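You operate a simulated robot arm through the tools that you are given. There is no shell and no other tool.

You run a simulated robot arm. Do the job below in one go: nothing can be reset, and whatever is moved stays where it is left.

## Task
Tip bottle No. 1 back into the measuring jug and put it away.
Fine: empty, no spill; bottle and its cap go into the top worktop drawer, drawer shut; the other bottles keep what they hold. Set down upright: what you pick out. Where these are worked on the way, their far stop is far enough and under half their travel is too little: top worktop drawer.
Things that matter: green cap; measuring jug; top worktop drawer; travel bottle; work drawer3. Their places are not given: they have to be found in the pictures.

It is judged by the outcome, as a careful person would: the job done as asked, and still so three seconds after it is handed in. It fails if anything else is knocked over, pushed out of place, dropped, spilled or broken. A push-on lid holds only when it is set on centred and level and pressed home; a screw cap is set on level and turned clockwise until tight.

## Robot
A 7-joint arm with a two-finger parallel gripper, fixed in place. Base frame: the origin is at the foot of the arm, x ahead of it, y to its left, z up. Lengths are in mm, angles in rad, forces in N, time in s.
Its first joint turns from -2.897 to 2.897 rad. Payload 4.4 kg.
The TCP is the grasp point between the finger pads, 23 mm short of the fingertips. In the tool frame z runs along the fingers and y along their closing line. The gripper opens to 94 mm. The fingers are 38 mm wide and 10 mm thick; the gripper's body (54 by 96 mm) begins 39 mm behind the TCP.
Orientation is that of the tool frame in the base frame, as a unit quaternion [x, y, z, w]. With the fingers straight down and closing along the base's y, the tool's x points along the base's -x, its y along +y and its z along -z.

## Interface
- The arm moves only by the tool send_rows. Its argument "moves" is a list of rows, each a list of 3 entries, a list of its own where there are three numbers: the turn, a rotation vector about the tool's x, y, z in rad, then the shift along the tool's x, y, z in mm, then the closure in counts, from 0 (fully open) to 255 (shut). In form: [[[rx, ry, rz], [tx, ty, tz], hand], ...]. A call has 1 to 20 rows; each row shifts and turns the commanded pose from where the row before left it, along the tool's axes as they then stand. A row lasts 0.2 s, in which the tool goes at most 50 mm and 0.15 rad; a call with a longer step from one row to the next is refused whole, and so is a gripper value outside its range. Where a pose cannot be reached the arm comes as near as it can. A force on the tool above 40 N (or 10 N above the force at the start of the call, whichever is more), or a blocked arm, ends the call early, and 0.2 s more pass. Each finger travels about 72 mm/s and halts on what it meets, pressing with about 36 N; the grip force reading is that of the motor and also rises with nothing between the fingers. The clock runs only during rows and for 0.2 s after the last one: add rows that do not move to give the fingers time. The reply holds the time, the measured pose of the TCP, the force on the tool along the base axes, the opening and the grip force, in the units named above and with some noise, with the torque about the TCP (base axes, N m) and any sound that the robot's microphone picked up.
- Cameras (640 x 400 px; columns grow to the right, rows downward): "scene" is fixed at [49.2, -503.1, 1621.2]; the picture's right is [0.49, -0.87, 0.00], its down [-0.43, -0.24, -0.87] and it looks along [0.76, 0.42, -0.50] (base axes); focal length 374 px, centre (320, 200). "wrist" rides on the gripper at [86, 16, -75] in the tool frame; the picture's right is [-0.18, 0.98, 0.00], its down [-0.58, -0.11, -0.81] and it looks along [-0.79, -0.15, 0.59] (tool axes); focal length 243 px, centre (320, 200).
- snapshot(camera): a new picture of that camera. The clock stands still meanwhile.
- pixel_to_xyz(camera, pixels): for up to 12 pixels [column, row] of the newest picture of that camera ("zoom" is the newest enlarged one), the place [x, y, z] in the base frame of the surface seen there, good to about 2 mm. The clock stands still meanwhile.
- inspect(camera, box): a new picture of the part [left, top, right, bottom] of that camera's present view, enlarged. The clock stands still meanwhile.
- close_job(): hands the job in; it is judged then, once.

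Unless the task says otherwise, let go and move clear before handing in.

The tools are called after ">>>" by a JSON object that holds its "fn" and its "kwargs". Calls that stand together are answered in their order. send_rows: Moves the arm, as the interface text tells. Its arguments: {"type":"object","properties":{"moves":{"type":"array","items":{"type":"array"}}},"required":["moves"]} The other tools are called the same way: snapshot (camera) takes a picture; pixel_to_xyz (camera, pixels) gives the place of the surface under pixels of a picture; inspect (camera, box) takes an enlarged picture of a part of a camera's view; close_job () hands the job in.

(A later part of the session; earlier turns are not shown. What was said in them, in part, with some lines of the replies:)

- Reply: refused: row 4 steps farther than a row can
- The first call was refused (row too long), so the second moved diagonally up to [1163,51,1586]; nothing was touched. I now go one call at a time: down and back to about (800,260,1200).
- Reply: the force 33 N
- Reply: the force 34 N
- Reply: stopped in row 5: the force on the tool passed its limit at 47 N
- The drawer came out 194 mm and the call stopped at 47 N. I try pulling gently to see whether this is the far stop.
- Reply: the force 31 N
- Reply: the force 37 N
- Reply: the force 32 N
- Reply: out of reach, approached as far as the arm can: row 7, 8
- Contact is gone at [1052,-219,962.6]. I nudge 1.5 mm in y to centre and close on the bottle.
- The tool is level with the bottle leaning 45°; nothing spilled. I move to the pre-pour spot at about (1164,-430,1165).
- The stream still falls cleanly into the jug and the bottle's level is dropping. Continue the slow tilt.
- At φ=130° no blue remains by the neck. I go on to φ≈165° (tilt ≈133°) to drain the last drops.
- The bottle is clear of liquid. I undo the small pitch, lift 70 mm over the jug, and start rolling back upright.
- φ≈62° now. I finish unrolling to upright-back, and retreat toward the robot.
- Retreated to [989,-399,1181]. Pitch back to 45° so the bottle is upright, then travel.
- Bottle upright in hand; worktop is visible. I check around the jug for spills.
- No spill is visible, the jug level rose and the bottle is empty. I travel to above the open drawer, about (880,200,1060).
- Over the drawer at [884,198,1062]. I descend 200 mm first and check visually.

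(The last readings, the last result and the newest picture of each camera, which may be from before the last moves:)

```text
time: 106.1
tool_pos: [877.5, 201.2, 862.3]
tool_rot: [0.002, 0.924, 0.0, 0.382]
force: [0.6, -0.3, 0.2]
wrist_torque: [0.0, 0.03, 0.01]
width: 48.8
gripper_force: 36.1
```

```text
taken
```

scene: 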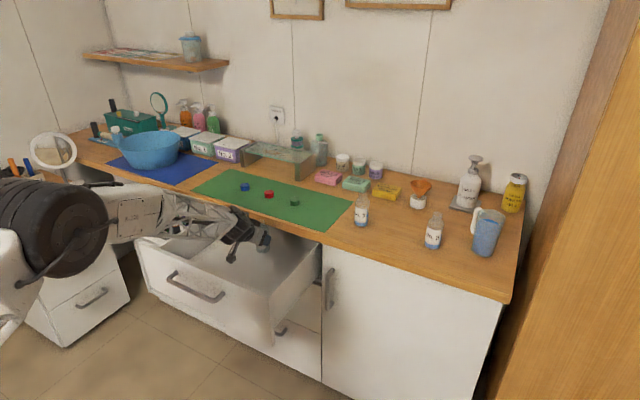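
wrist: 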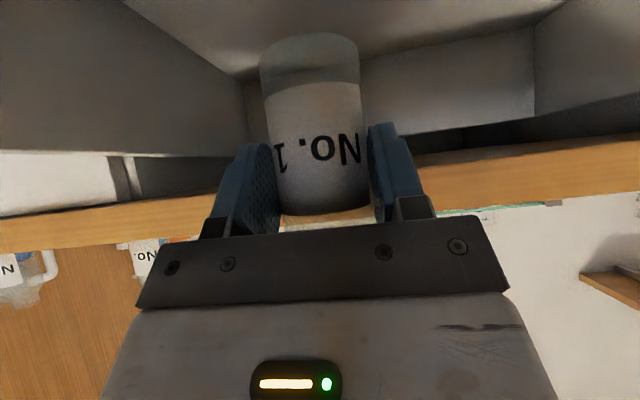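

Clear so far (z=862). I descend another 80 mm, then will feel for the floor.

>>> {"fn": "send_rows", "kwargs": {"moves": [[[0, 0, 0], [21.2, 0, 21.2], 255], [[0, 0, 0], [21.2, 0, 21.2], 255], [[0, 0, 0], [10.6, 0, 10.6], 255], [[0, 0, 0], [3.5, 0, 3.5], 255], [[0, 0, 0], [0, 0, 0], 255]]}}

>>> {"fn": "inspect", "kwargs": {"camera": "scene", "box": [130, 180, 350, 320]}}

```text
time: 107.3
tool_pos: [879.8, 201.9, 780.0]
tool_rot: [0.001, 0.924, 0.001, 0.383]
force: [-1.4, -0.6, -1.0]
wrist_torque: [-0.01, -0.02, -0.01]
width: 48.6
gripper_force: 35.9
```

```text
2.86 times, centred on (240, 250) of scene
```

zoom: 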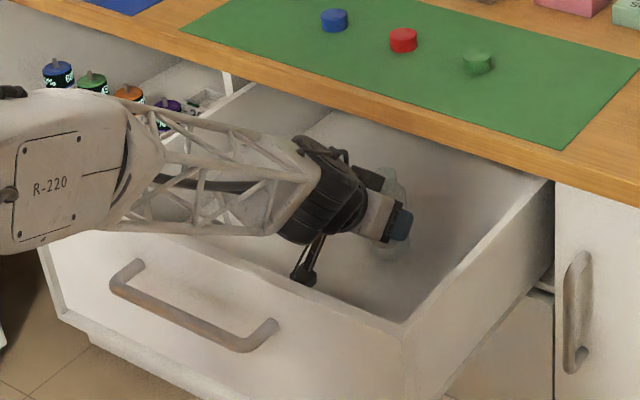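

The forearm passes near the panel top. I check its height at the lattice's lower edge (zoom (190,232), (120,235), (60,250)).

>>> {"fn": "pixel_to_xyz", "kwargs": {"camera": "zoom", "pixels": [[190, 231], [230, 233], [120, 230], [60, 245], [275, 230], [300, 240], [325, 200], [302, 275], [160, 226], [395, 240]]}}

```text
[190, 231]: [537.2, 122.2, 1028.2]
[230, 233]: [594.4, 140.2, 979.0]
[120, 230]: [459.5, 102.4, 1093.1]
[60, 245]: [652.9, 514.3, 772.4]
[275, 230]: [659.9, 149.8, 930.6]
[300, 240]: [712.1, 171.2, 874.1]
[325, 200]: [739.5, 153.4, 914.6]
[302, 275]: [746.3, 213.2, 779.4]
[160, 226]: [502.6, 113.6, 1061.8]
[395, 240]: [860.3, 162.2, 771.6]
```

The forearm clears the panel by ~65 mm. I lower in small steps toward the floor (expected TCP ≈756).

>>> {"fn": "send_rows", "kwargs": {"moves": [[[0, 0, 0], [3.5, 0, 3.5], 255], [[0, 0, 0], [3.5, 0, 3.5], 255], [[0, 0, 0], [3.5, 0, 3.5], 255], [[0, 0, 0], [2.1, 0, 2.1], 255], [[0, 0, 0], [0, 0, 0], 255]]}}

```text
time: 108.5
tool_pos: [879.5, 201.6, 763.9]
tool_rot: [0.001, 0.924, 0.0, 0.383]
force: [0.6, 1.0, -0.7]
wrist_torque: [0.04, 0.01, 0.03]
width: 48.7
gripper_force: 36.0
```

>>> {"fn": "send_rows", "kwargs": {"moves": [[[0, 0, 0], [1.4, 0, 1.4], 255], [[0, 0, 0], [1.4, 0, 1.4], 255], [[0, 0, 0], [0.7, 0, 0.7], 255], [[0, 0, 0], [0, 0, 0], 255]]}}

```text
time: 109.5
tool_pos: [879.2, 201.4, 758.5]
tool_rot: [0.002, 0.924, 0.0, 0.382]
force: [-0.6, 0.2, -0.8]
wrist_torque: [0.01, -0.03, -0.02]
width: 48.5
gripper_force: 36.5
```

No contact yet at z=758.5 (force ≈0). I lower in 0.7 mm steps.

>>> {"fn": "send_rows", "kwargs": {"moves": [[[0, 0, 0], [0.5, 0, 0.5], 255], [[0, 0, 0], [0.5, 0, 0.5], 255], [[0, 0, 0], [0.5, 0, 0.5], 255], [[0, 0, 0], [0, 0, 0], 255]]}}

```text
time: 110.5
tool_pos: [879.7, 201.2, 755.6]
tool_rot: [0.001, 0.924, 0.001, 0.382]
force: [0.0, 0.8, 2.1]
wrist_torque: [-0.1, -0.01, 0.0]
width: 48.8
gripper_force: 35.9
```

A first hint of contact (force z +2 N) at z=755.6. One more small step to confirm.

>>> {"fn": "send_rows", "kwargs": {"moves": [[[0, 0, 0], [0.4, 0, 0.4], 255], [[0, 0, 0], [0, 0, 0], 255]]}}

>>> {"fn": "inspect", "kwargs": {"camera": "wrist", "box": [200, 0, 440, 240]}}

```text
time: 111.1
tool_pos: [881.2, 200.2, 755.9]
tool_rot: [0.001, 0.924, 0.0, 0.383]
force: [0.5, -1.9, 9.4]
wrist_torque: [-0.25, -0.14, -0.02]
width: 48.6
gripper_force: 36.1
```

```text
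1.67 times, centred on (320, 120) of wrist
```

zoom: 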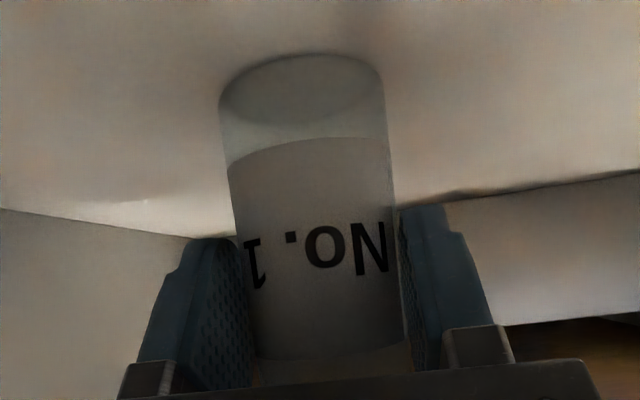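

Contact is firm (9 N up), so the bottle stands on the drawer floor. I open the fingers and withdraw back and up.

>>> {"fn": "send_rows", "kwargs": {"moves": [[[0, 0, 0], [0, 0, 0], 60], [[0, 0, 0], [0, 0, 0], 0], [[0, 0, 0], [0, 0, 0], 0], [[0, 0, 0], [0, 0, 0], 0], [[0, 0, 0], [0, 0, 0], 0], [[0, 0, 0], [0, 0, -10], 0], [[0, 0, 0], [-10, 0, -20], 0], [[0, 0, 0], [-15, 0, -20], 0], [[0, 0, 0], [-20, 0, -20], 0], [[0, 0, 0], [0, 0, 0], 0]]}}

>>> {"fn": "snapshot", "kwargs": {"camera": "wrist"}}

>>> {"fn": "inspect", "kwargs": {"camera": "scene", "box": [130, 180, 350, 320]}}

```text
time: 113.3
tool_pos: [862.7, 199.5, 834.4]
tool_rot: [0.0, 0.924, 0.0, 0.383]
force: [-0.3, -0.9, 0.1]
wrist_torque: [0.02, 0.0, -0.05]
width: 94.0
gripper_force: 0.1
```

```text
taken
```

wrist: 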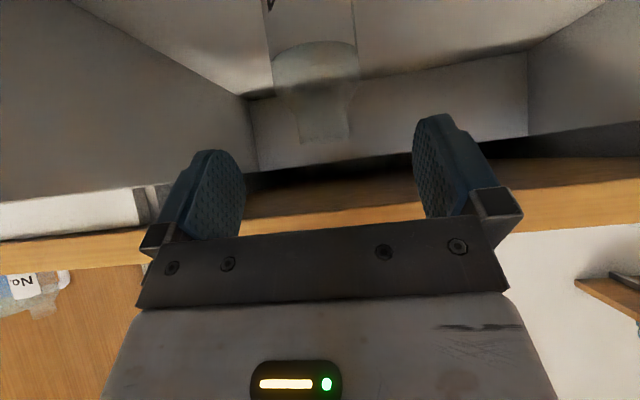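

```text
2.86 times, centred on (240, 250) of scene
```

zoom: 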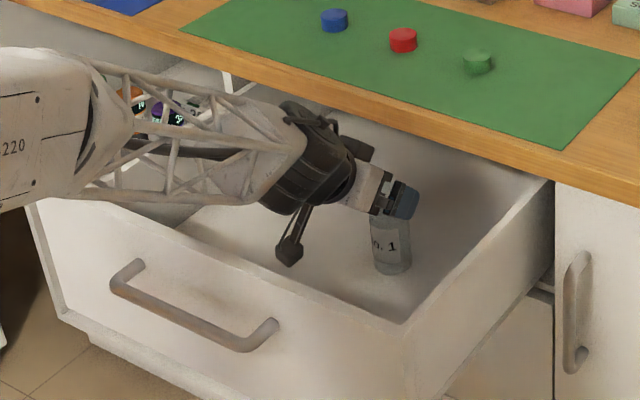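

The bottle stands upright in the drawer (scene zoom (390,240)). Next the green cap: I rise out of the drawer to z≈1000 and steepen the pitch to 55°.

>>> {"fn": "send_rows", "kwargs": {"moves": [[[0, 0, 0], [-25, 0, -25], 0], [[0, 0, 0], [-25, 0, -25], 0], [[0, 0, 0], [-25, 0, -25], 0], [[0, 0, 0], [-25, 0, -25], 0], [[0, 0, 0], [-20, 0, -20], 0], [[0, 0.1, 0], [0, -5, 0], 0], [[0, 0.0745, 0], [0, -10, 0], 0], [[0, 0, 0], [0, -10, 0], 0], [[0, 0, 0], [0, 0, 0], 0]]}}

>>> {"fn": "snapshot", "kwargs": {"camera": "wrist"}}

>>> {"fn": "snapshot", "kwargs": {"camera": "scene"}}

```text
time: 115.3
tool_pos: [861.5, 175.7, 1006.5]
tool_rot: [0.001, 0.954, 0.001, 0.3]
force: [1.0, -0.2, -0.9]
wrist_torque: [0.01, 0.01, -0.02]
width: 94.0
gripper_force: 0.1
```

```text
taken
```

wrist: 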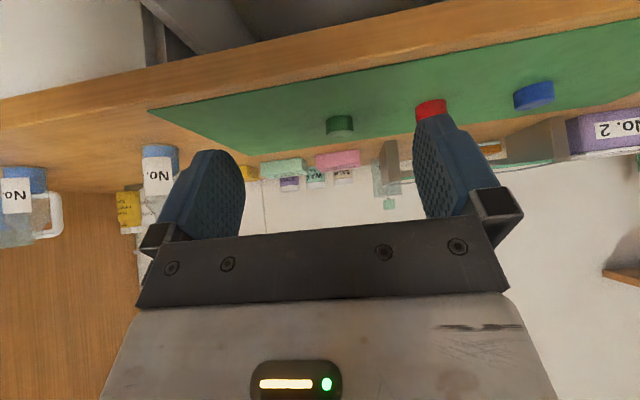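

```text
taken
```

scene: 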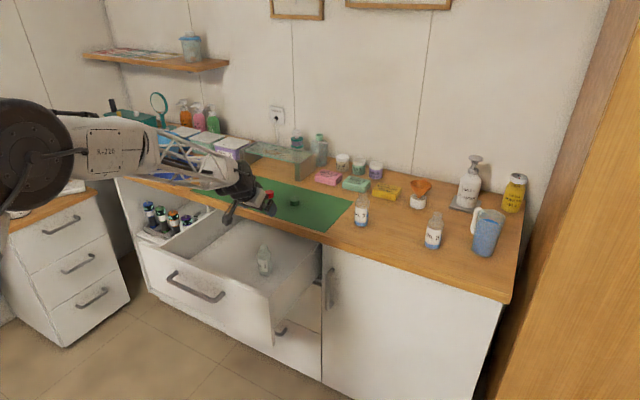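

The green cap is visible in the wrist view at (339,126). I measure it closely.

>>> {"fn": "inspect", "kwargs": {"camera": "wrist", "box": [300, 100, 380, 150]}}

>>> {"fn": "inspect", "kwargs": {"camera": "scene", "box": [275, 185, 315, 215]}}

```text
8.00 times, centred on (340, 125) of wrist
```

zoom: 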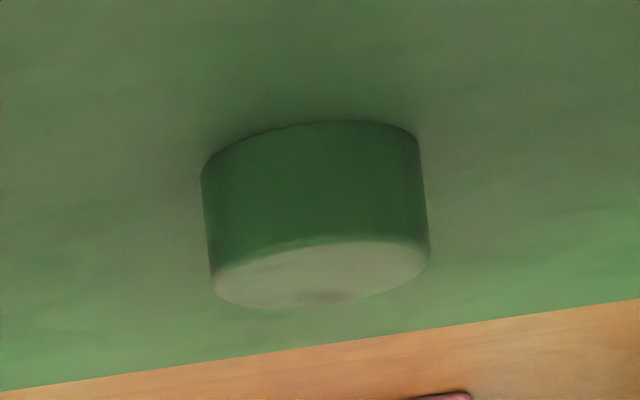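

```text
13.33 times, centred on (295, 200) of scene
```

zoom: 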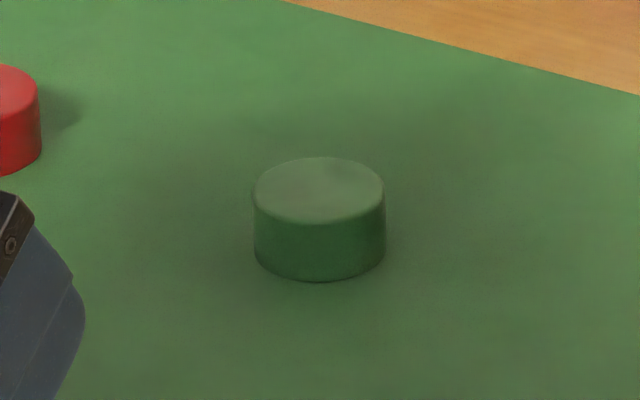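

>>> {"fn": "pixel_to_xyz", "kwargs": {"camera": "zoom", "pixels": [[320, 163], [262, 190], [378, 190], [320, 217], [320, 190], [320, 225], [320, 272], [258, 230], [382, 232], [320, 290], [480, 250], [180, 250]]}}

>>> {"fn": "pixel_to_xyz", "kwargs": {"camera": "wrist", "pixels": [[327, 125], [333, 125], [339, 125], [345, 125], [351, 125], [339, 118], [339, 134], [339, 112]]}}

```text
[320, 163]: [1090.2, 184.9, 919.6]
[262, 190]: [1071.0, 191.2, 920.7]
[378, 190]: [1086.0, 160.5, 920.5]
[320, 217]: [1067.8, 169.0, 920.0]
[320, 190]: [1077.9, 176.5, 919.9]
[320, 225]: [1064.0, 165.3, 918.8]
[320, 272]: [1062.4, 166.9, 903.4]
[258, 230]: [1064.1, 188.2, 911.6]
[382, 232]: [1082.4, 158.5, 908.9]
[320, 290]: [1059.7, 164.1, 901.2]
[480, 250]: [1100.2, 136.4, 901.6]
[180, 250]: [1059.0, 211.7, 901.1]
```

```text
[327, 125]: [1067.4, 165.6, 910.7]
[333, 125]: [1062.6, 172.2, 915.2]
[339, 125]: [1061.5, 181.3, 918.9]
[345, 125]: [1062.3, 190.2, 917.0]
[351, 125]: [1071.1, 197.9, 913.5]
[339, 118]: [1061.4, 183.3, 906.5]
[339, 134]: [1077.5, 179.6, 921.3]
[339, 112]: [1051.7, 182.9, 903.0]
```

Cap: axis ≈(1079,178), radius ≈18, from mat z≈901 to 920. I move to a pre-grasp point about 60 mm back along the tool axis, (1041,178.5,975).

>>> {"fn": "send_rows", "kwargs": {"moves": [[[0, 0, 0], [-32.3, 0.7, 32.1], 0], [[0, 0, 0], [-32.3, 0.7, 32.1], 0], [[0, 0, 0], [-32.3, 0.7, 32.1], 0], [[0, 0, 0], [-32.3, 0.7, 32.1], 0], [[0, 0, 0], [0, 0, 0], 0]]}}

>>> {"fn": "snapshot", "kwargs": {"camera": "wrist"}}

>>> {"fn": "inspect", "kwargs": {"camera": "scene", "box": [240, 160, 340, 225]}}

```text
time: 116.5
tool_pos: [1040.9, 179.0, 974.7]
tool_rot: [0.001, 0.954, 0.001, 0.3]
force: [-0.2, 0.8, 0.3]
wrist_torque: [-0.01, -0.02, 0.01]
width: 93.9
gripper_force: 0.0
```

```text
taken
```

wrist: 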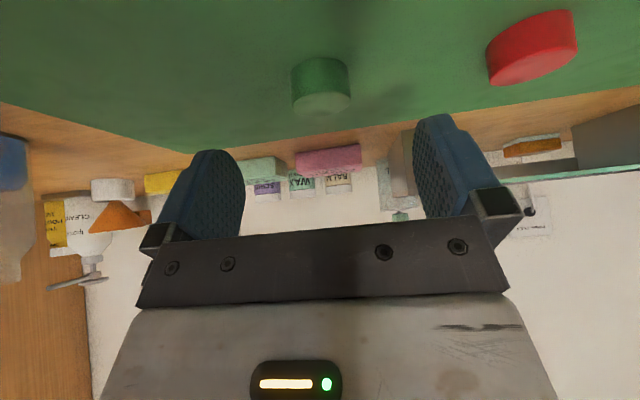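

```text
6.15 times, centred on (290, 192) of scene
```

zoom: 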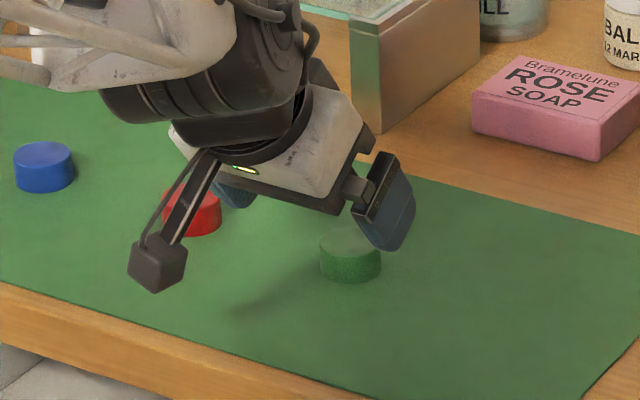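

The cap sits between the fingers in the wrist view at (320,85). I re-measure it from here.

>>> {"fn": "pixel_to_xyz", "kwargs": {"camera": "wrist", "pixels": [[294, 78], [300, 78], [310, 78], [320, 78], [330, 78], [340, 78], [347, 78], [321, 103], [321, 95], [300, 103], [344, 100], [320, 55]]}}

```text
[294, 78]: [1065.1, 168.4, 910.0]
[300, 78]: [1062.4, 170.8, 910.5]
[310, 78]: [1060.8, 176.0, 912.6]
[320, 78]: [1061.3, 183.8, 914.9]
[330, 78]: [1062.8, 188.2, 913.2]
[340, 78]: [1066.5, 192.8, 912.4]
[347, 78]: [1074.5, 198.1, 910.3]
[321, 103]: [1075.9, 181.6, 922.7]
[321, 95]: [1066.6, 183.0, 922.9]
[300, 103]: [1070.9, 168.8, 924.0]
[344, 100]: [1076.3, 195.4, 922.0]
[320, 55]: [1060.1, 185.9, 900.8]
```

Cap axis ≈(1078,179.5). I approach to TCP (1074,179.5,935).

>>> {"fn": "send_rows", "kwargs": {"moves": [[[0, 0, 0], [-2.2, 0.2, 18], 0], [[0, 0, 0], [-1.5, 0.2, 18], 0], [[0, 0, 0], [-0.7, 0, 15.5], 0], [[0, 0, 0], [0, 0, 0], 0]]}}

>>> {"fn": "inspect", "kwargs": {"camera": "scene", "box": [250, 165, 330, 225]}}

>>> {"fn": "snapshot", "kwargs": {"camera": "wrist"}}

```text
time: 117.5
tool_pos: [1070.7, 178.1, 934.6]
tool_rot: [0.001, 0.954, 0.001, 0.301]
force: [0.2, 0.0, -0.2]
wrist_torque: [0.04, -0.03, 0.02]
width: 94.1
gripper_force: 0.1
```

```text
6.67 times, centred on (290, 195) of scene
```

zoom: 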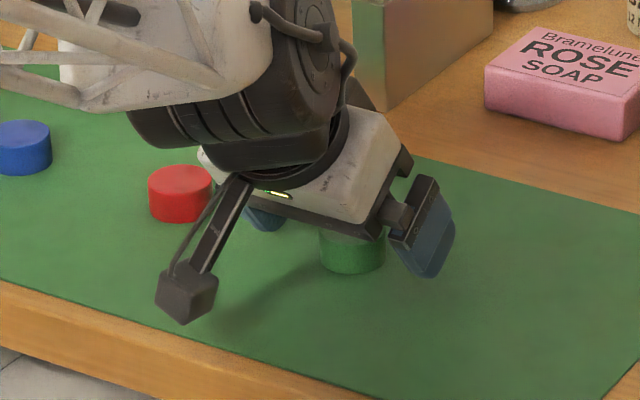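

```text
taken
```

wrist: 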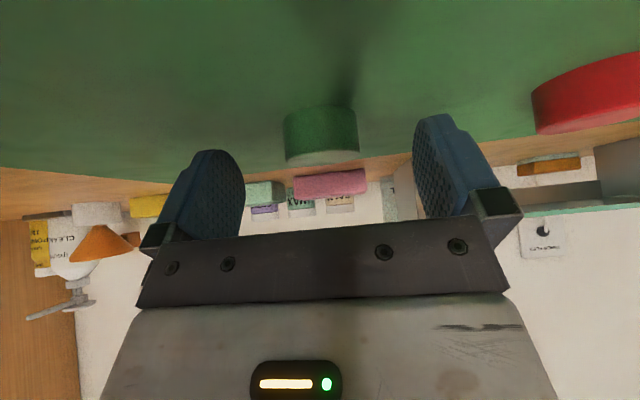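

The tips are near the mat. I measure the finger tip's lowest point (zoom (428,274)) versus the mat.

>>> {"fn": "pixel_to_xyz", "kwargs": {"camera": "zoom", "pixels": [[428, 272], [420, 272], [440, 262], [432, 276], [430, 290], [350, 262], [187, 300], [185, 320], [270, 225]]}}

```text
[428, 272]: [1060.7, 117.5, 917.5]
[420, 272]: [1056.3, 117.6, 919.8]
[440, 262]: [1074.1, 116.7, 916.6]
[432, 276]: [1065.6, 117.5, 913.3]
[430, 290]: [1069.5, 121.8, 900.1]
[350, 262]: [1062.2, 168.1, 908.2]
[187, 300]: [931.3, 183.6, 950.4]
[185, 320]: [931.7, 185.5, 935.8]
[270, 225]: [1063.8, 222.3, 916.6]
```

Finger tips bottom out 21.5 mm below the TCP, so TCP z=925 leaves ~2.5 mm above the mat. I go to (1076,179,925).

>>> {"fn": "send_rows", "kwargs": {"moves": [[[0, 0, 0], [0.6, 0.5, 5.5], 0], [[0, 0, 0], [0.6, 0.5, 5.4], 0], [[0, 0, 0], [0, 0, 0], 0]]}}

>>> {"fn": "snapshot", "kwargs": {"camera": "wrist"}}

```text
time: 118.1
tool_pos: [1079.0, 179.4, 931.8]
tool_rot: [0.001, 0.953, 0.001, 0.303]
force: [-1.6, -0.4, 2.7]
wrist_torque: [-0.15, 0.06, -0.07]
width: 93.8
gripper_force: 0.0
stopped in row 3: the force on the tool passed its limit at 134 N (the readings are from after the stop); the commanded pose is now the measured one
```

```text
taken
```

wrist: 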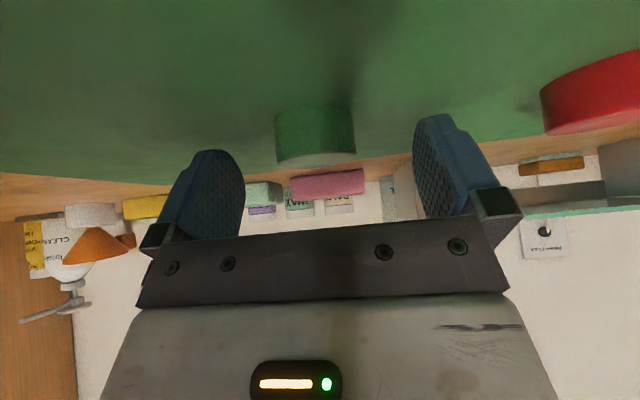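

The tips (square corners) touched the mat and the call stopped; force is back to ~3 N at z=931.8 and the cap is still between the fingers. I lift 1.5 mm and close on the cap.

>>> {"fn": "send_rows", "kwargs": {"moves": [[[0, 0, 0], [-0.9, 0, -1.3], 0], [[0, 0, 0], [0, 0, 0], 0]]}}

>>> {"fn": "inspect", "kwargs": {"camera": "scene", "box": [250, 165, 330, 225]}}

```text
time: 118.7
tool_pos: [1078.8, 181.7, 932.9]
tool_rot: [0.001, 0.953, 0.001, 0.303]
force: [0.0, 0.2, 0.3]
wrist_torque: [-0.03, 0.01, 0.0]
width: 94.1
gripper_force: 0.1
```

```text
6.67 times, centred on (290, 195) of scene
```

zoom: 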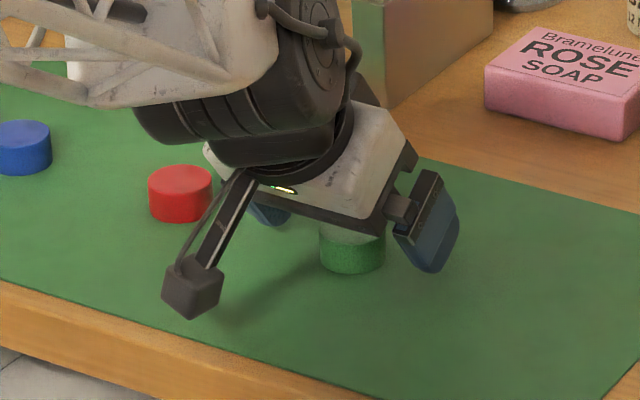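

Contact is cleared and the cap hasn't moved. I close the fingers on it.

>>> {"fn": "send_rows", "kwargs": {"moves": [[[0, 0, 0], [0, 0, 0], 120], [[0, 0, 0], [0, 0, 0], 140], [[0, 0, 0], [0, 0, 0], 255], [[0, 0, 0], [0, 0, 0], 255], [[0, 0, 0], [0, 0, 0], 255], [[0, 0, 0], [0, 0, 0], 255]]}}

>>> {"fn": "inspect", "kwargs": {"camera": "scene", "box": [250, 165, 330, 225]}}

>>> {"fn": "snapshot", "kwargs": {"camera": "wrist"}}

```text
time: 120.1
tool_pos: [1079.6, 179.7, 932.7]
tool_rot: [0.002, 0.953, 0.001, 0.303]
force: [0.3, 0.1, 0.5]
wrist_torque: [-0.01, -0.03, 0.0]
width: 36.5
gripper_force: 35.7
```

```text
6.67 times, centred on (290, 195) of scene
```

zoom: 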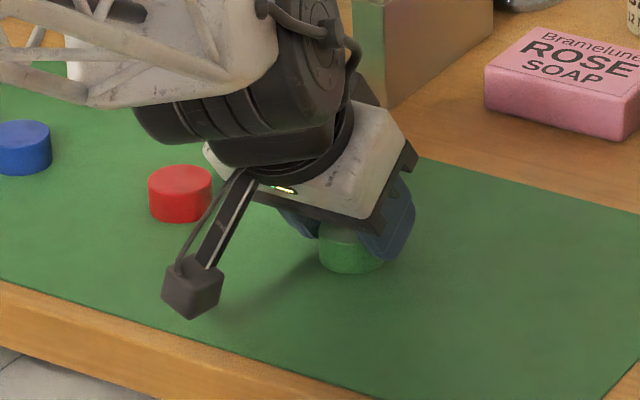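

```text
taken
```

wrist: 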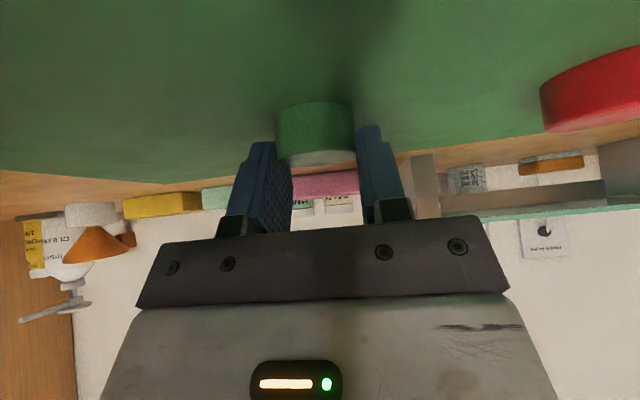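

The cap is gripped (width 36.5, 36 N). I lift it gently 30 mm.

>>> {"fn": "send_rows", "kwargs": {"moves": [[[0, 0, 0], [-2.9, 0, -4.1], 255], [[0, 0, 0], [-5.8, 0, -8.2], 255], [[0, 0, 0], [-8.7, 0, -12.2], 255], [[0, 0, 0], [0, 0, 0], 255]]}}

>>> {"fn": "snapshot", "kwargs": {"camera": "wrist"}}

>>> {"fn": "inspect", "kwargs": {"camera": "scene", "box": [250, 155, 330, 215]}}

```text
time: 121.1
tool_pos: [1079.9, 180.3, 963.4]
tool_rot: [0.001, 0.953, 0.001, 0.303]
force: [0.9, 0.3, -0.8]
wrist_torque: [-0.01, 0.01, -0.03]
width: 36.5
gripper_force: 35.8
```

```text
taken
```

wrist: 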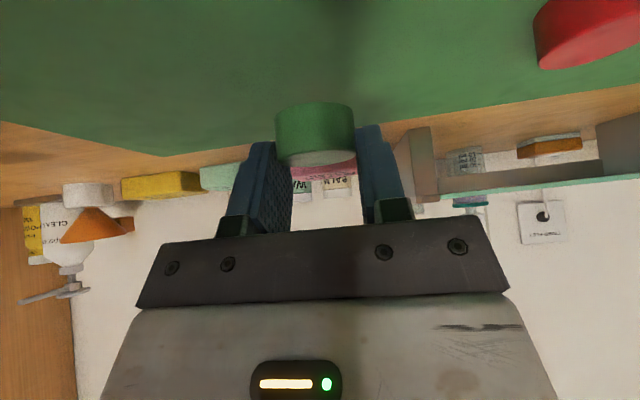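

```text
6.67 times, centred on (290, 185) of scene
```

zoom: 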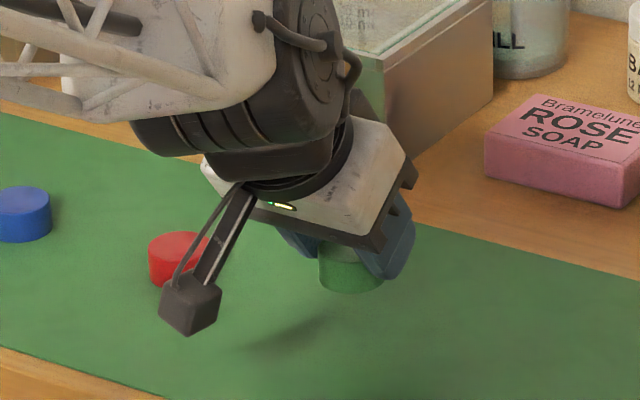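

The cap is held level above the mat. I raise and travel to above the drawer at about (865,340,1000), clear of the bottle at y≈200.

>>> {"fn": "send_rows", "kwargs": {"moves": [[[0, 0, 0], [-21.4, 0, -30.2], 255], [[0, 0, 0], [29.2, 26.7, -20.7], 255], [[0, 0, 0], [29.2, 26.7, -20.7], 255], [[0, 0, 0], [29.2, 26.7, -20.7], 255], [[0, 0, 0], [29.2, 26.7, -20.7], 255], [[0, 0, 0], [29.2, 26.7, -20.7], 255], [[0, 0, 0], [29.2, 26.7, -20.7], 255], [[0, 0, 0], [0, 0, 0], 255]]}}

>>> {"fn": "snapshot", "kwargs": {"camera": "scene"}}

```text
time: 122.9
tool_pos: [864.9, 339.9, 1002.0]
tool_rot: [0.001, 0.953, 0.001, 0.304]
force: [-0.4, -1.2, 0.1]
wrist_torque: [-0.02, -0.03, -0.01]
width: 36.6
gripper_force: 36.5
```

```text
taken
```

scene: 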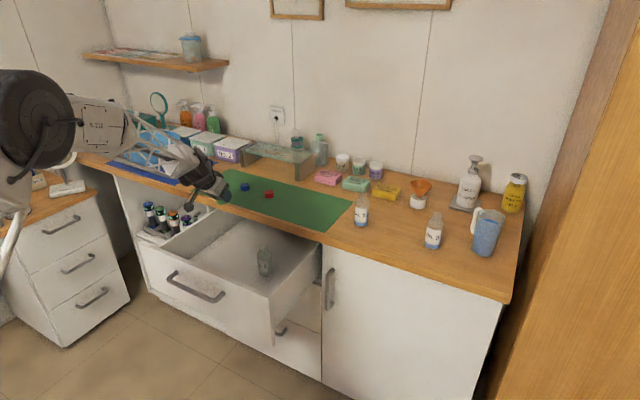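

Above the drawer at [865,340,1002]. I descend 200 mm first.

>>> {"fn": "send_rows", "kwargs": {"moves": [[[0, 0, 0], [23.1, 0, 32.6], 255], [[0, 0, 0], [23.1, 0, 32.6], 255], [[0, 0, 0], [23.1, 0, 32.6], 255], [[0, 0, 0], [23.1, 0, 32.6], 255], [[0, 0, 0], [23.1, 0, 32.6], 255], [[0, 0, 0], [0, 0, 0], 255]]}}

>>> {"fn": "inspect", "kwargs": {"camera": "scene", "box": [130, 170, 350, 310]}}

>>> {"fn": "snapshot", "kwargs": {"camera": "wrist"}}

```text
time: 124.3
tool_pos: [866.8, 340.2, 798.6]
tool_rot: [0.002, 0.953, 0.001, 0.303]
force: [-0.1, 0.0, -0.3]
wrist_torque: [0.0, -0.02, -0.04]
width: 36.3
gripper_force: 36.3
```

```text
2.86 times, centred on (240, 240) of scene
```

zoom: 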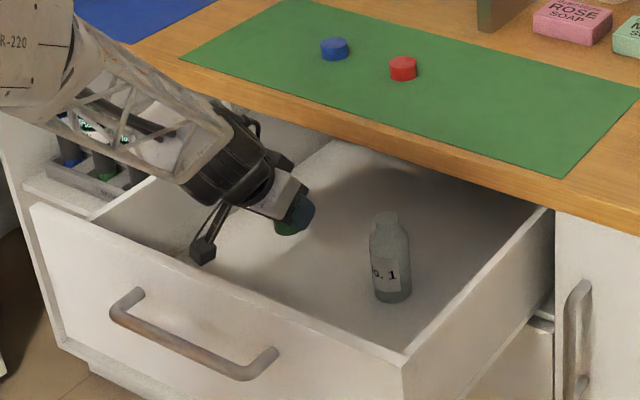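

```text
taken
```

wrist: 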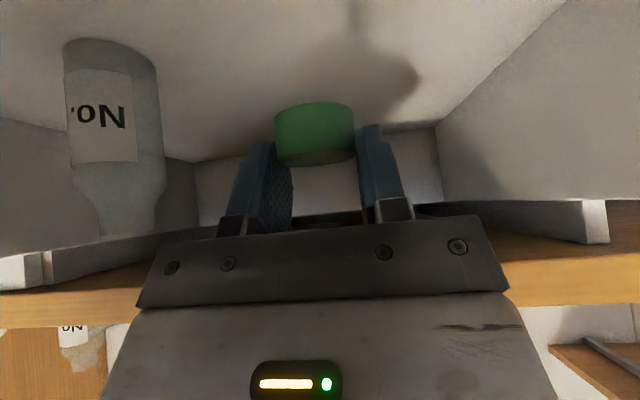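

All clear; bottle stands well beside. I lower another 60 mm.

>>> {"fn": "send_rows", "kwargs": {"moves": [[[0, 0, 0], [11.6, 0, 16.3], 255], [[0, 0, 0], [11.6, 0, 16.3], 255], [[0, 0, 0], [8.1, 0, 11.4], 255], [[0, 0, 0], [2.9, 0, 4.1], 255], [[0, 0, 0], [0, 0, 0], 255]]}}

>>> {"fn": "inspect", "kwargs": {"camera": "scene", "box": [130, 170, 350, 310]}}

```text
time: 125.5
tool_pos: [864.4, 342.1, 740.7]
tool_rot: [0.001, 0.953, 0.001, 0.303]
force: [0.1, -0.2, 0.1]
wrist_torque: [0.0, 0.0, 0.01]
width: 36.5
gripper_force: 36.1
```

```text
2.86 times, centred on (240, 240) of scene
```

zoom: 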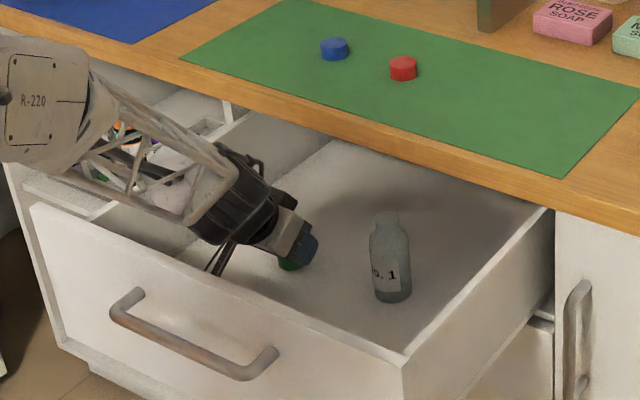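

At z=740.7. I check the drum/forearm clearance to the front panel before the last 17 mm.

>>> {"fn": "pixel_to_xyz", "kwargs": {"camera": "zoom", "pixels": [[195, 225], [180, 215], [150, 205], [205, 238], [220, 235], [215, 265], [120, 190], [100, 180]]}}

```text
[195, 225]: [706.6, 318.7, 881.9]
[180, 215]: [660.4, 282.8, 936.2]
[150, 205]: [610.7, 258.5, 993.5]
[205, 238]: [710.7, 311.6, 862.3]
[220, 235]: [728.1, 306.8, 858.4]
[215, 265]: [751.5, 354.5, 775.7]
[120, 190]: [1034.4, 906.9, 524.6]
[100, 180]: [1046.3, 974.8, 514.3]
```

Clearance is ~70 mm at the panel. I lower in small steps to the floor (expected TCP ≈724).

>>> {"fn": "send_rows", "kwargs": {"moves": [[[0, 0, 0], [2.9, 0, 4.1], 255], [[0, 0, 0], [2.9, 0, 4.1], 255], [[0, 0, 0], [1.4, 0, 2.0], 255], [[0, 0, 0], [0, 0, 0], 255]]}}

```text
time: 126.5
tool_pos: [864.2, 340.5, 729.0]
tool_rot: [0.001, 0.953, 0.001, 0.303]
force: [-0.7, 0.6, 0.1]
wrist_torque: [-0.03, -0.03, -0.02]
width: 36.4
gripper_force: 36.3
```

>>> {"fn": "send_rows", "kwargs": {"moves": [[[0, 0, 0], [0.9, 0, 1.2], 255], [[0, 0, 0], [0.6, 0, 0.8], 255], [[0, 0, 0], [0.3, 0, 0.4], 255], [[0, 0, 0], [0, 0, 0], 255]]}}

```text
time: 127.5
tool_pos: [863.6, 341.5, 727.2]
tool_rot: [0.001, 0.953, 0.001, 0.303]
force: [0.0, -0.2, 0.2]
wrist_torque: [0.01, -0.01, 0.0]
width: 36.2
gripper_force: 35.8
```

Still no contact at z≈726–727. I continue with 0.5 mm steps.

>>> {"fn": "send_rows", "kwargs": {"moves": [[[0, 0, 0], [0.4, 0, 0.6], 255], [[0, 0, 0], [0.3, 0, 0.4], 255], [[0, 0, 0], [0.3, 0, 0.4], 255], [[0, 0, 0], [0, 0, 0], 255]]}}

```text
time: 128.5
tool_pos: [864.1, 341.6, 725.9]
tool_rot: [0.0, 0.953, 0.001, 0.302]
force: [0.7, 0.4, 0.4]
wrist_torque: [-0.01, -0.01, -0.04]
width: 36.0
gripper_force: 36.0
```

>>> {"fn": "send_rows", "kwargs": {"moves": [[[0, 0, 0], [0.3, 0, 0.4], 255], [[0, 0, 0], [0.3, 0, 0.4], 255], [[0, 0, 0], [0, 0, 0], 255]]}}

```text
time: 129.3
tool_pos: [864.9, 340.5, 724.6]
tool_rot: [0.002, 0.953, 0.0, 0.303]
force: [-0.5, 3.4, 5.2]
wrist_torque: [0.04, 0.06, 0.02]
width: 36.3
gripper_force: 35.8
```

Contact at z=724.6 (force z +5 N): the cap is on the drawer floor. I open and rise straight up.

>>> {"fn": "send_rows", "kwargs": {"moves": [[[0, 0, 0], [0, 0, 0], 120], [[0, 0, 0], [0, 0, 0], 60], [[0, 0, 0], [0, 0, 0], 0], [[0, 0, 0], [0, 0, 0], 0], [[0, 0, 0], [0, 0, 0], 0], [[0, 0, 0], [-5.8, 0, -8.2], 0], [[0, 0, 0], [-11.6, 0, -16.3], 0], [[0, 0, 0], [-23.1, 0, -32.6], 0], [[0, 0, 0], [-23.1, 0, -32.6], 0], [[0, 0, 0], [-23.1, 0, -32.6], 0], [[0, 0, 0], [-23.1, 0, -32.6], 0], [[0, 0, 0], [-23.1, 0, -32.6], 0], [[0, 0, 0], [0, 0, 0], 0]]}}

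>>> {"fn": "inspect", "kwargs": {"camera": "scene", "box": [130, 180, 350, 320]}}

>>> {"fn": "snapshot", "kwargs": {"camera": "wrist"}}

```text
time: 132.1
tool_pos: [863.5, 343.7, 954.2]
tool_rot: [0.001, 0.953, 0.002, 0.304]
force: [-0.1, -0.1, 0.9]
wrist_torque: [-0.01, 0.01, 0.02]
width: 94.2
gripper_force: 0.0
```

```text
2.86 times, centred on (240, 250) of scene
```

zoom: 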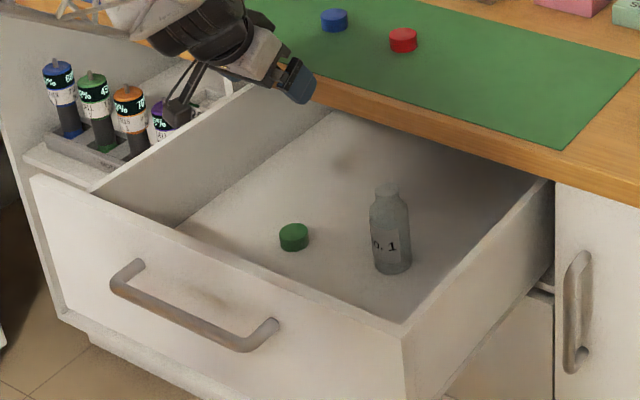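

```text
taken
```

wrist: 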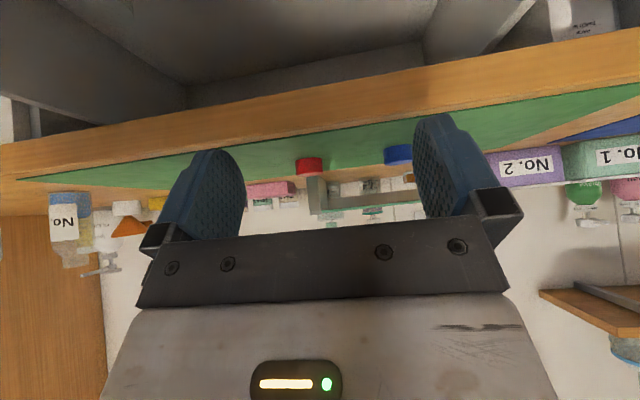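

Bottle and green cap both stand upright in the drawer. Now to close it: I close the fingers and move to in front of the drawer, about (600,265,1060).

>>> {"fn": "send_rows", "kwargs": {"moves": [[[0, 0, 0], [22, -11.2, -34.1], 0], [[0, 0, 0], [22, -11.2, -34.1], 100], [[0, 0, 0], [22, -11.2, -34.1], 200], [[0, 0, 0], [22, -11.2, -34.1], 255], [[0, 0, 0], [22, -11.2, -34.1], 255], [[0, 0, 0], [22, -11.2, -34.1], 255], [[0, 0, 0], [22, -11.2, -34.1], 255], [[0, 0, 0], [0, 0, 0], 255]]}}

```text
time: 133.9
tool_pos: [600.6, 264.4, 1061.6]
tool_rot: [0.001, 0.953, 0.002, 0.303]
force: [-0.1, 0.6, -0.3]
wrist_torque: [0.0, -0.02, -0.02]
width: 0.0
gripper_force: 36.4
```

Reached [601,264,1062] with fingers shut. I level the tool.

>>> {"fn": "send_rows", "kwargs": {"moves": [[[0, -0.15, 0], [0, 0, 0], 255], [[0, -0.15, 0], [0, 0, 0], 255], [[0, -0.15, 0], [0, 0, 0], 255], [[0, -0.15, 0], [0, 0, 0], 255], [[0, -0.15, 0], [0, 0, 0], 255], [[0, -0.15, 0], [0, 0, 0], 255], [[0, -0.0547, 0], [0, 0, 0], 255], [[0, 0, 0], [0, 0, -10], 255], [[0, 0, 0], [0, 0, 0], 255]]}}

>>> {"fn": "snapshot", "kwargs": {"camera": "scene"}}

```text
time: 135.9
tool_pos: [591.1, 262.1, 1058.8]
tool_rot: [0.001, 0.707, 0.001, 0.707]
force: [-0.2, -0.7, 0.3]
wrist_torque: [-0.02, 0.0, 0.0]
width: 0.0
gripper_force: 36.1
```

```text
taken
```

scene: 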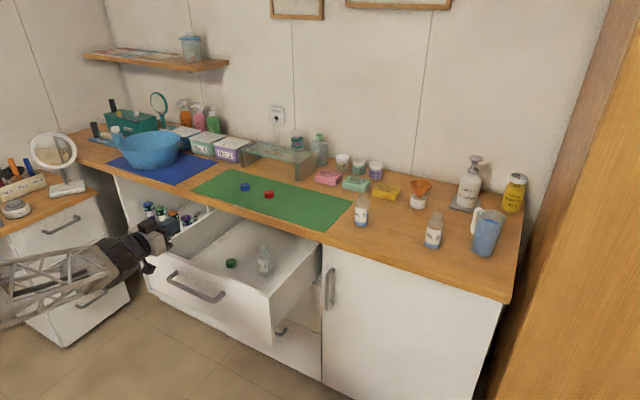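

Level at [591,262,1059], in front of the panel. I lower to z≈842, above the handle bar (z≈807).

>>> {"fn": "send_rows", "kwargs": {"moves": [[[0, 0, 0], [43, 0.5, 0], 255], [[0, 0, 0], [43, 0.5, 0], 255], [[0, 0, 0], [43, 0.5, 0], 255], [[0, 0, 0], [43, 0.5, 0], 255], [[0, 0, 0], [35, 0, 0], 255], [[0, 0, 0], [10, 0, 0], 255], [[0, 0, 0], [0, 0, 0], 255]]}}

>>> {"fn": "inspect", "kwargs": {"camera": "scene", "box": [100, 180, 320, 320]}}

>>> {"fn": "snapshot", "kwargs": {"camera": "wrist"}}

```text
time: 137.5
tool_pos: [590.5, 264.5, 841.2]
tool_rot: [0.002, 0.708, 0.001, 0.707]
force: [-0.5, 0.6, 0.4]
wrist_torque: [-0.01, 0.01, 0.01]
width: 0.2
gripper_force: 35.5
```

```text
2.86 times, centred on (210, 250) of scene
```

zoom: 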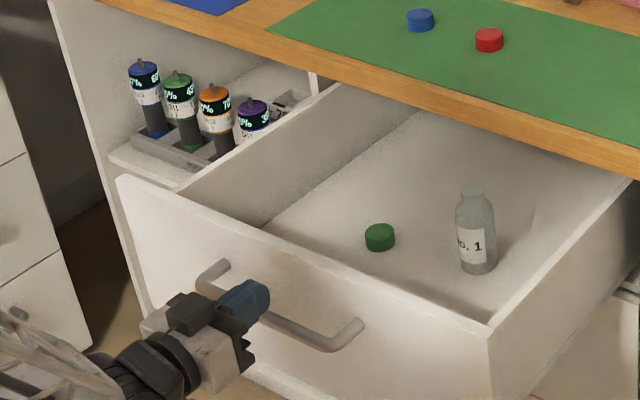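

```text
taken
```

wrist: 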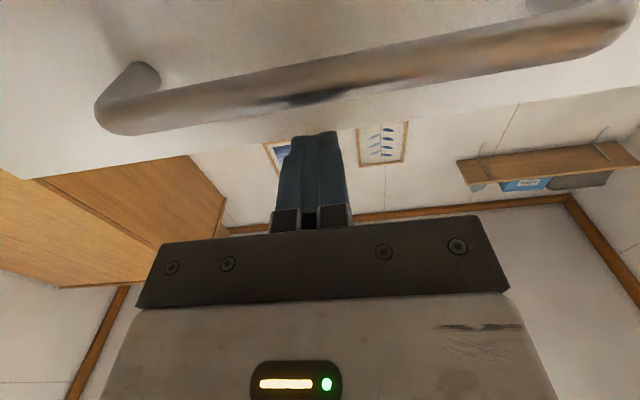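

The fingertips are lined up on the panel above the handle. I advance gently to contact and begin pushing slowly.

>>> {"fn": "send_rows", "kwargs": {"moves": [[[0, 0, 0], [0, 0, 12], 255], [[0, 0, 0], [0, 0, 12], 255], [[0, 0, 0], [0, 0, 8], 255], [[0, 0, 0], [0, 0, 4], 255], [[0, 0, 0], [0, 0, 3], 255], [[0, 0, 0], [0, 0, 3], 255], [[0, 0, 0], [0, 0, 4], 255], [[0, 0, 0], [0, 0, 5], 255], [[0, 0, 0], [0, 0, 6], 255], [[0, 0, 0], [0, 0, 7], 255], [[0, 0, 0], [0, 0, 8], 255], [[0, 0, 0], [0, 0, 8], 255]]}}

>>> {"fn": "inspect", "kwargs": {"camera": "scene", "box": [100, 180, 320, 320]}}

```text
time: 140.1
tool_pos: [670.7, 265.2, 842.0]
tool_rot: [0.001, 0.707, 0.001, 0.707]
force: [0.5, -0.6, 0.9]
wrist_torque: [-0.01, 0.0, 0.03]
width: 0.0
gripper_force: 35.7
```

```text
2.86 times, centred on (210, 250) of scene
```

zoom: 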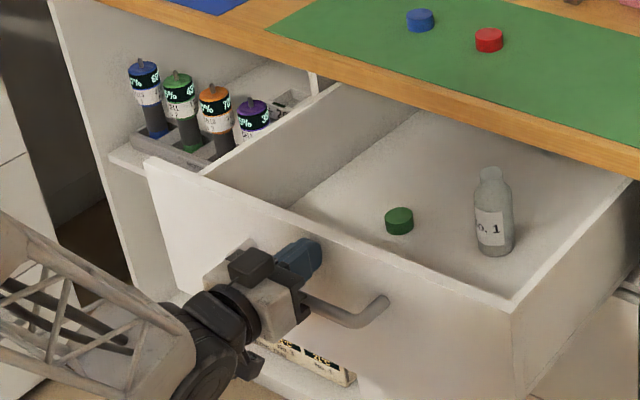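

The drawer slides in smoothly with bottle and cap steady. Continue pushing at ~45 mm/s.

>>> {"fn": "send_rows", "kwargs": {"moves": [[[0, 0, 0], [0, 0, 3], 255], [[0, 0, 0], [0, 0, 5], 255], [[0, 0, 0], [0, 0, 7], 255], [[0, 0, 0], [0, 0, 9], 255], [[0, 0, 0], [0, 0, 9], 255], [[0, 0, 0], [0, 0, 9], 255], [[0, 0, 0], [0, 0, 9], 255], [[0, 0, 0], [0, 0, 9], 255], [[0, 0, 0], [0, 0, 9], 255], [[0, 0, 0], [0, 0, 9], 255], [[0, 0, 0], [0, 0, 9], 255], [[0, 0, 0], [0, 0, 9], 255], [[0, 0, 0], [0, 0, 9], 255], [[0, 0, 0], [0, 0, 9], 255], [[0, 0, 0], [0, 0, 9], 255], [[0, 0, 0], [0, 0, 7], 255], [[0, 0, 0], [0, 0, 5], 255], [[0, 0, 0], [0, 0, 3], 255]]}}

>>> {"fn": "inspect", "kwargs": {"camera": "scene", "box": [130, 180, 350, 320]}}

```text
time: 143.9
tool_pos: [807.3, 264.0, 841.6]
tool_rot: [0.002, 0.707, 0.001, 0.707]
force: [0.2, 0.2, -0.3]
wrist_torque: [0.02, 0.0, -0.03]
width: 0.0
gripper_force: 35.6
```

```text
2.86 times, centred on (240, 250) of scene
```

zoom: 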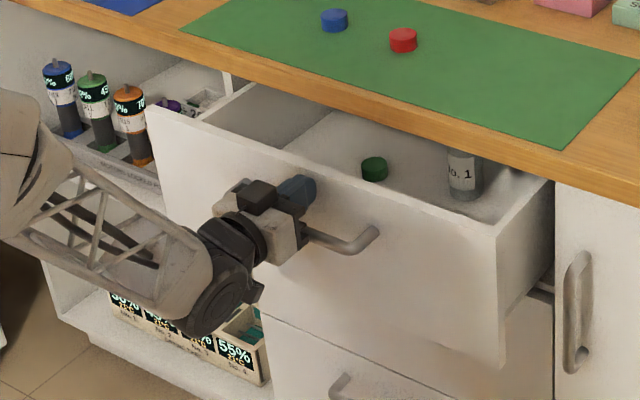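

Bottle and cap are sliding under the worktop without moving in the drawer. Continue another ~95 mm.

>>> {"fn": "send_rows", "kwargs": {"moves": [[[0, 0, 0], [0, 0, 3], 255], [[0, 0, 0], [0, 0, 5], 255], [[0, 0, 0], [0, 0, 7], 255], [[0, 0, 0], [0, 0, 9], 255], [[0, 0, 0], [0, 0, 9], 255], [[0, 0, 0], [0, 0, 9], 255], [[0, 0, 0], [0, 0, 9], 255], [[0, 0, 0], [0, 0, 9], 255], [[0, 0, 0], [0, 0, 9], 255], [[0, 0, 0], [0, 0, 9], 255], [[0, 0, 0], [0, 0, 7], 255], [[0, 0, 0], [0, 0, 5], 255], [[0, 0, 0], [0, 0, 3], 255]]}}

>>> {"fn": "inspect", "kwargs": {"camera": "scene", "box": [130, 180, 350, 320]}}

```text
time: 146.7
tool_pos: [902.0, 265.6, 842.8]
tool_rot: [0.002, 0.707, 0.001, 0.707]
force: [-1.2, 0.6, 1.0]
wrist_torque: [0.01, -0.07, 0.0]
width: 0.1
gripper_force: 35.7
```

```text
2.86 times, centred on (240, 250) of scene
```

zoom: 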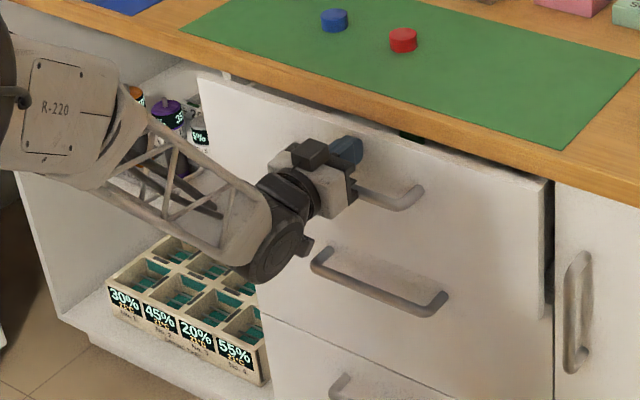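

Only ~36 mm remain. I back off 2 mm, lower 4 mm for clearance under the worktop overhang, and push on slowly.

>>> {"fn": "send_rows", "kwargs": {"moves": [[[0, 0, 0], [0, 0, -2], 255], [[0, 0, 0], [4, 0, 0], 255], [[0, 0, 0], [0, 0, 3], 255], [[0, 0, 0], [0, 0, 4], 255], [[0, 0, 0], [0, 0, 5], 255], [[0, 0, 0], [0, 0, 5], 255], [[0, 0, 0], [0, 0, 5], 255], [[0, 0, 0], [0, 0, 4], 255], [[0, 0, 0], [0, 0, 3], 255], [[0, 0, 0], [0, 0, 2], 255], [[0, 0, 0], [0, 0, 2], 255]]}}

>>> {"fn": "inspect", "kwargs": {"camera": "scene", "box": [180, 180, 340, 290]}}

```text
time: 149.1
tool_pos: [931.7, 263.7, 837.7]
tool_rot: [0.001, 0.707, 0.001, 0.707]
force: [-0.1, 0.0, 0.7]
wrist_torque: [0.0, -0.01, -0.02]
width: 0.1
gripper_force: 36.4
```

```text
3.64 times, centred on (260, 235) of scene
```

zoom: 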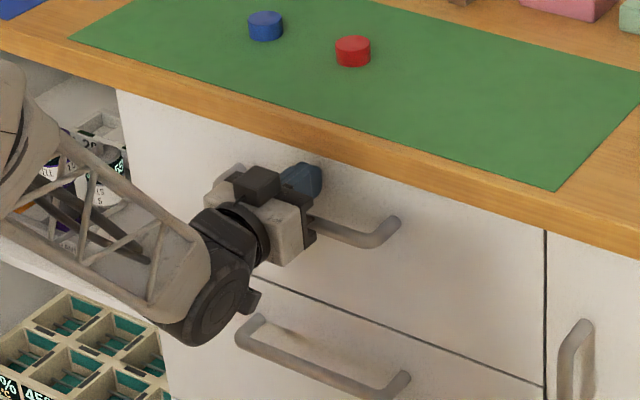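

Nearly shut: tips at x≈955, closed face is 961. I push in 1.5 mm steps until the stop is felt.

>>> {"fn": "send_rows", "kwargs": {"moves": [[[0, 0, 0], [0, 0, 1.5], 255], [[0, 0, 0], [0, 0, 1.5], 255], [[0, 0, 0], [0, 0, 1.5], 255], [[0, 0, 0], [0, 0, 1.5], 255], [[0, 0, 0], [0, 0, 1], 255], [[0, 0, 0], [0, 0, 0], 255]]}}

```text
time: 150.5
tool_pos: [938.7, 265.4, 837.8]
tool_rot: [0.002, 0.708, 0.002, 0.706]
force: [-21.7, -2.1, 9.9]
wrist_torque: [-0.03, -0.6, -0.04]
width: 0.0
gripper_force: 35.9
stopped in row 6: the force on the tool passed its limit at 42 N (the readings are from after the stop); the commanded pose is now the measured one
```

The stop is reached (−22 N at tip x≈962): the drawer is shut. I back straight off and look.

>>> {"fn": "send_rows", "kwargs": {"moves": [[[0, 0, 0], [0, 0, -2], 255], [[0, 0, 0], [0, 0, -8], 255], [[0, 0, 0], [0, 0, -20], 255], [[0, 0, 0], [0, 0, -35], 255], [[0, 0, 0], [0, 0, -40], 255], [[0, 0, 0], [0, 0, -40], 255], [[0, 0, 0], [0, 0, 0], 255]]}}

>>> {"fn": "snapshot", "kwargs": {"camera": "scene"}}

>>> {"fn": "snapshot", "kwargs": {"camera": "wrist"}}

```text
time: 152.1
tool_pos: [794.5, 264.7, 836.2]
tool_rot: [0.001, 0.708, 0.001, 0.707]
force: [0.7, -1.0, 0.0]
wrist_torque: [0.0, 0.01, -0.01]
width: 0.5
gripper_force: 36.6
```

```text
taken
```

scene: 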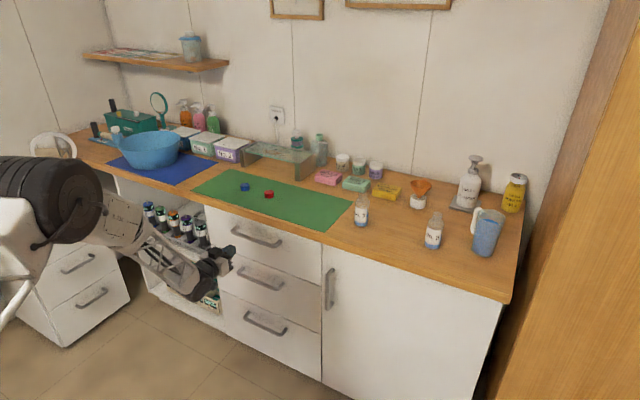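

```text
taken
```

wrist: 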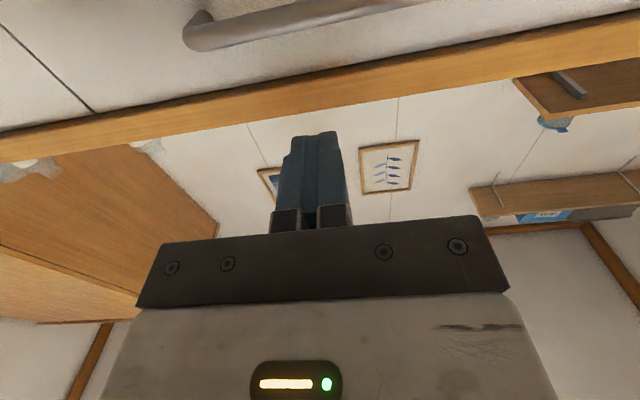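

The drawer looks flush in the scene. I verify the panel face position against the second drawer and check the other items are unmoved.

>>> {"fn": "pixel_to_xyz", "kwargs": {"camera": "scene", "pixels": [[225, 225], [260, 225], [300, 250], [245, 240], [300, 290], [260, 285], [431, 248], [360, 226], [482, 254], [269, 193], [244, 187]]}}

>>> {"fn": "inspect", "kwargs": {"camera": "scene", "box": [340, 150, 540, 275]}}

>>> {"fn": "inspect", "kwargs": {"camera": "scene", "box": [190, 170, 350, 280]}}

```text
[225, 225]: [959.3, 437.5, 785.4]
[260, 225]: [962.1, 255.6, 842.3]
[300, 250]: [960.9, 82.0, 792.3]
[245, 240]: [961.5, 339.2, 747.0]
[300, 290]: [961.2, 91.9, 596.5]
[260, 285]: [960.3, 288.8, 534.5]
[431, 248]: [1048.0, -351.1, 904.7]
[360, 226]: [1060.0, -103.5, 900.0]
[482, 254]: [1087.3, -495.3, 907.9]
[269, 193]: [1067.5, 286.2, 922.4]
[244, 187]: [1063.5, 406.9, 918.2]
```

```text
3.20 times, centred on (440, 212) of scene
```

zoom: 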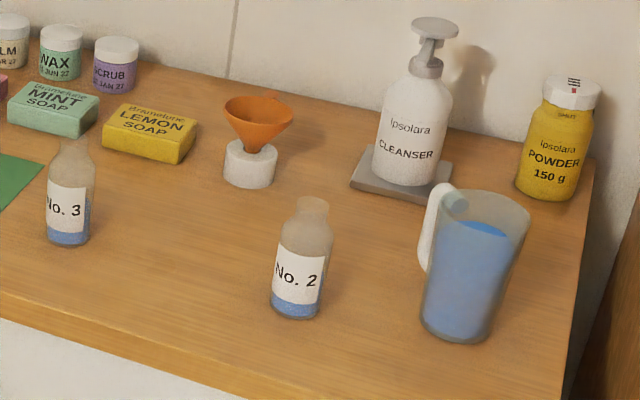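

```text
3.64 times, centred on (270, 225) of scene
```

zoom: 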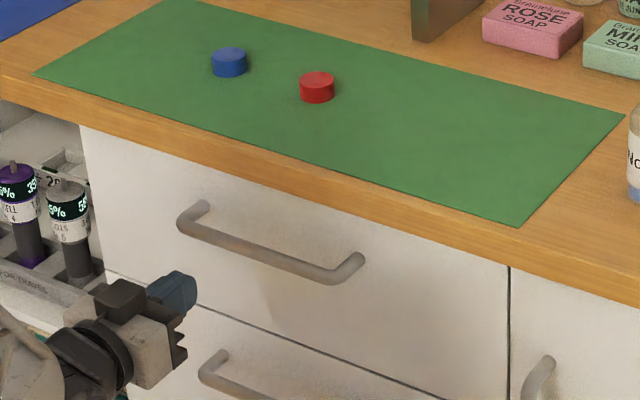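

The drawer face is flush (x≈961 on both drawers), bottles 2 and 3, jug and caps are in place with no spill. I move the arm well clear before handing in.

>>> {"fn": "send_rows", "kwargs": {"moves": [[[0, 0, 0], [0, 0, -40], 255], [[0, 0, 0], [0, 0, -40], 200], [[0, 0, 0], [-40, 0, -20], 100], [[0, 0, 0], [-45, 0, 0], 0], [[0, 0, 0], [-45, 0, 0], 0], [[0, 0, 0], [-45, 0, 0], 0], [[0, 0, 0], [0, 0, 0], 0]]}}

>>> {"fn": "snapshot", "kwargs": {"camera": "scene"}}

```text
time: 153.7
tool_pos: [698.0, 264.3, 1014.0]
tool_rot: [0.001, 0.708, 0.001, 0.707]
force: [0.5, -0.4, 0.1]
wrist_torque: [0.03, 0.03, -0.02]
width: 93.9
gripper_force: 0.0
```

```text
taken
```

scene: 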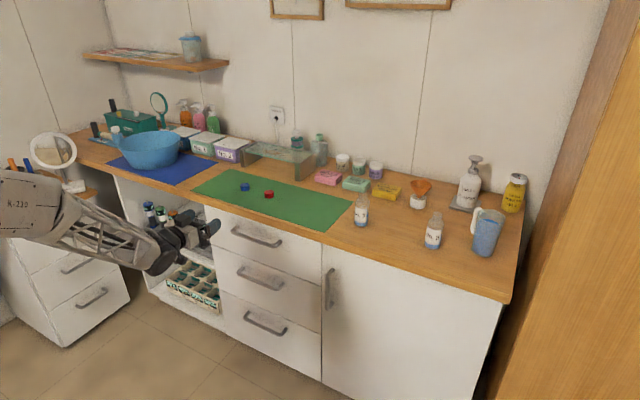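

The arm is clear at [698,264,1014], the drawer is shut at (255,235) and everything else is in place. I hand in the job.

>>> {"fn": "close_job", "kwargs": {}}

```text
The job is handed in.
```

Bottle No. 1 was emptied into the measuring jug. It now stands upright in the top worktop drawer with the green cap beside it, and the drawer is shut. The job is handed in; I have not seen how it was judged.

- **Pour:** the last pictures show no liquid left in the bottle, a higher level in the jug and no spill on the worktop.
- **Cap:** I took the green cap as No. 1's because the task names it. It was set down separately in the drawer, not screwed on.
- **Drawer:** it was pulled out about 308 mm for loading, but not to its far stop. I judged that to be more than half its travel. It is closed flush with the drawer below.
- **Contact:** the fingertips touched the mat once while reaching for the cap, with a spike of about 134 N. The cap did not move, and nothing looked out of place afterwards.
- **Everything else:** bottles No. 2 and No. 3, the jug and the other two caps are where they were, and both bottles still hold their liquid. The gripper is open and clear of the drawer and worktop.
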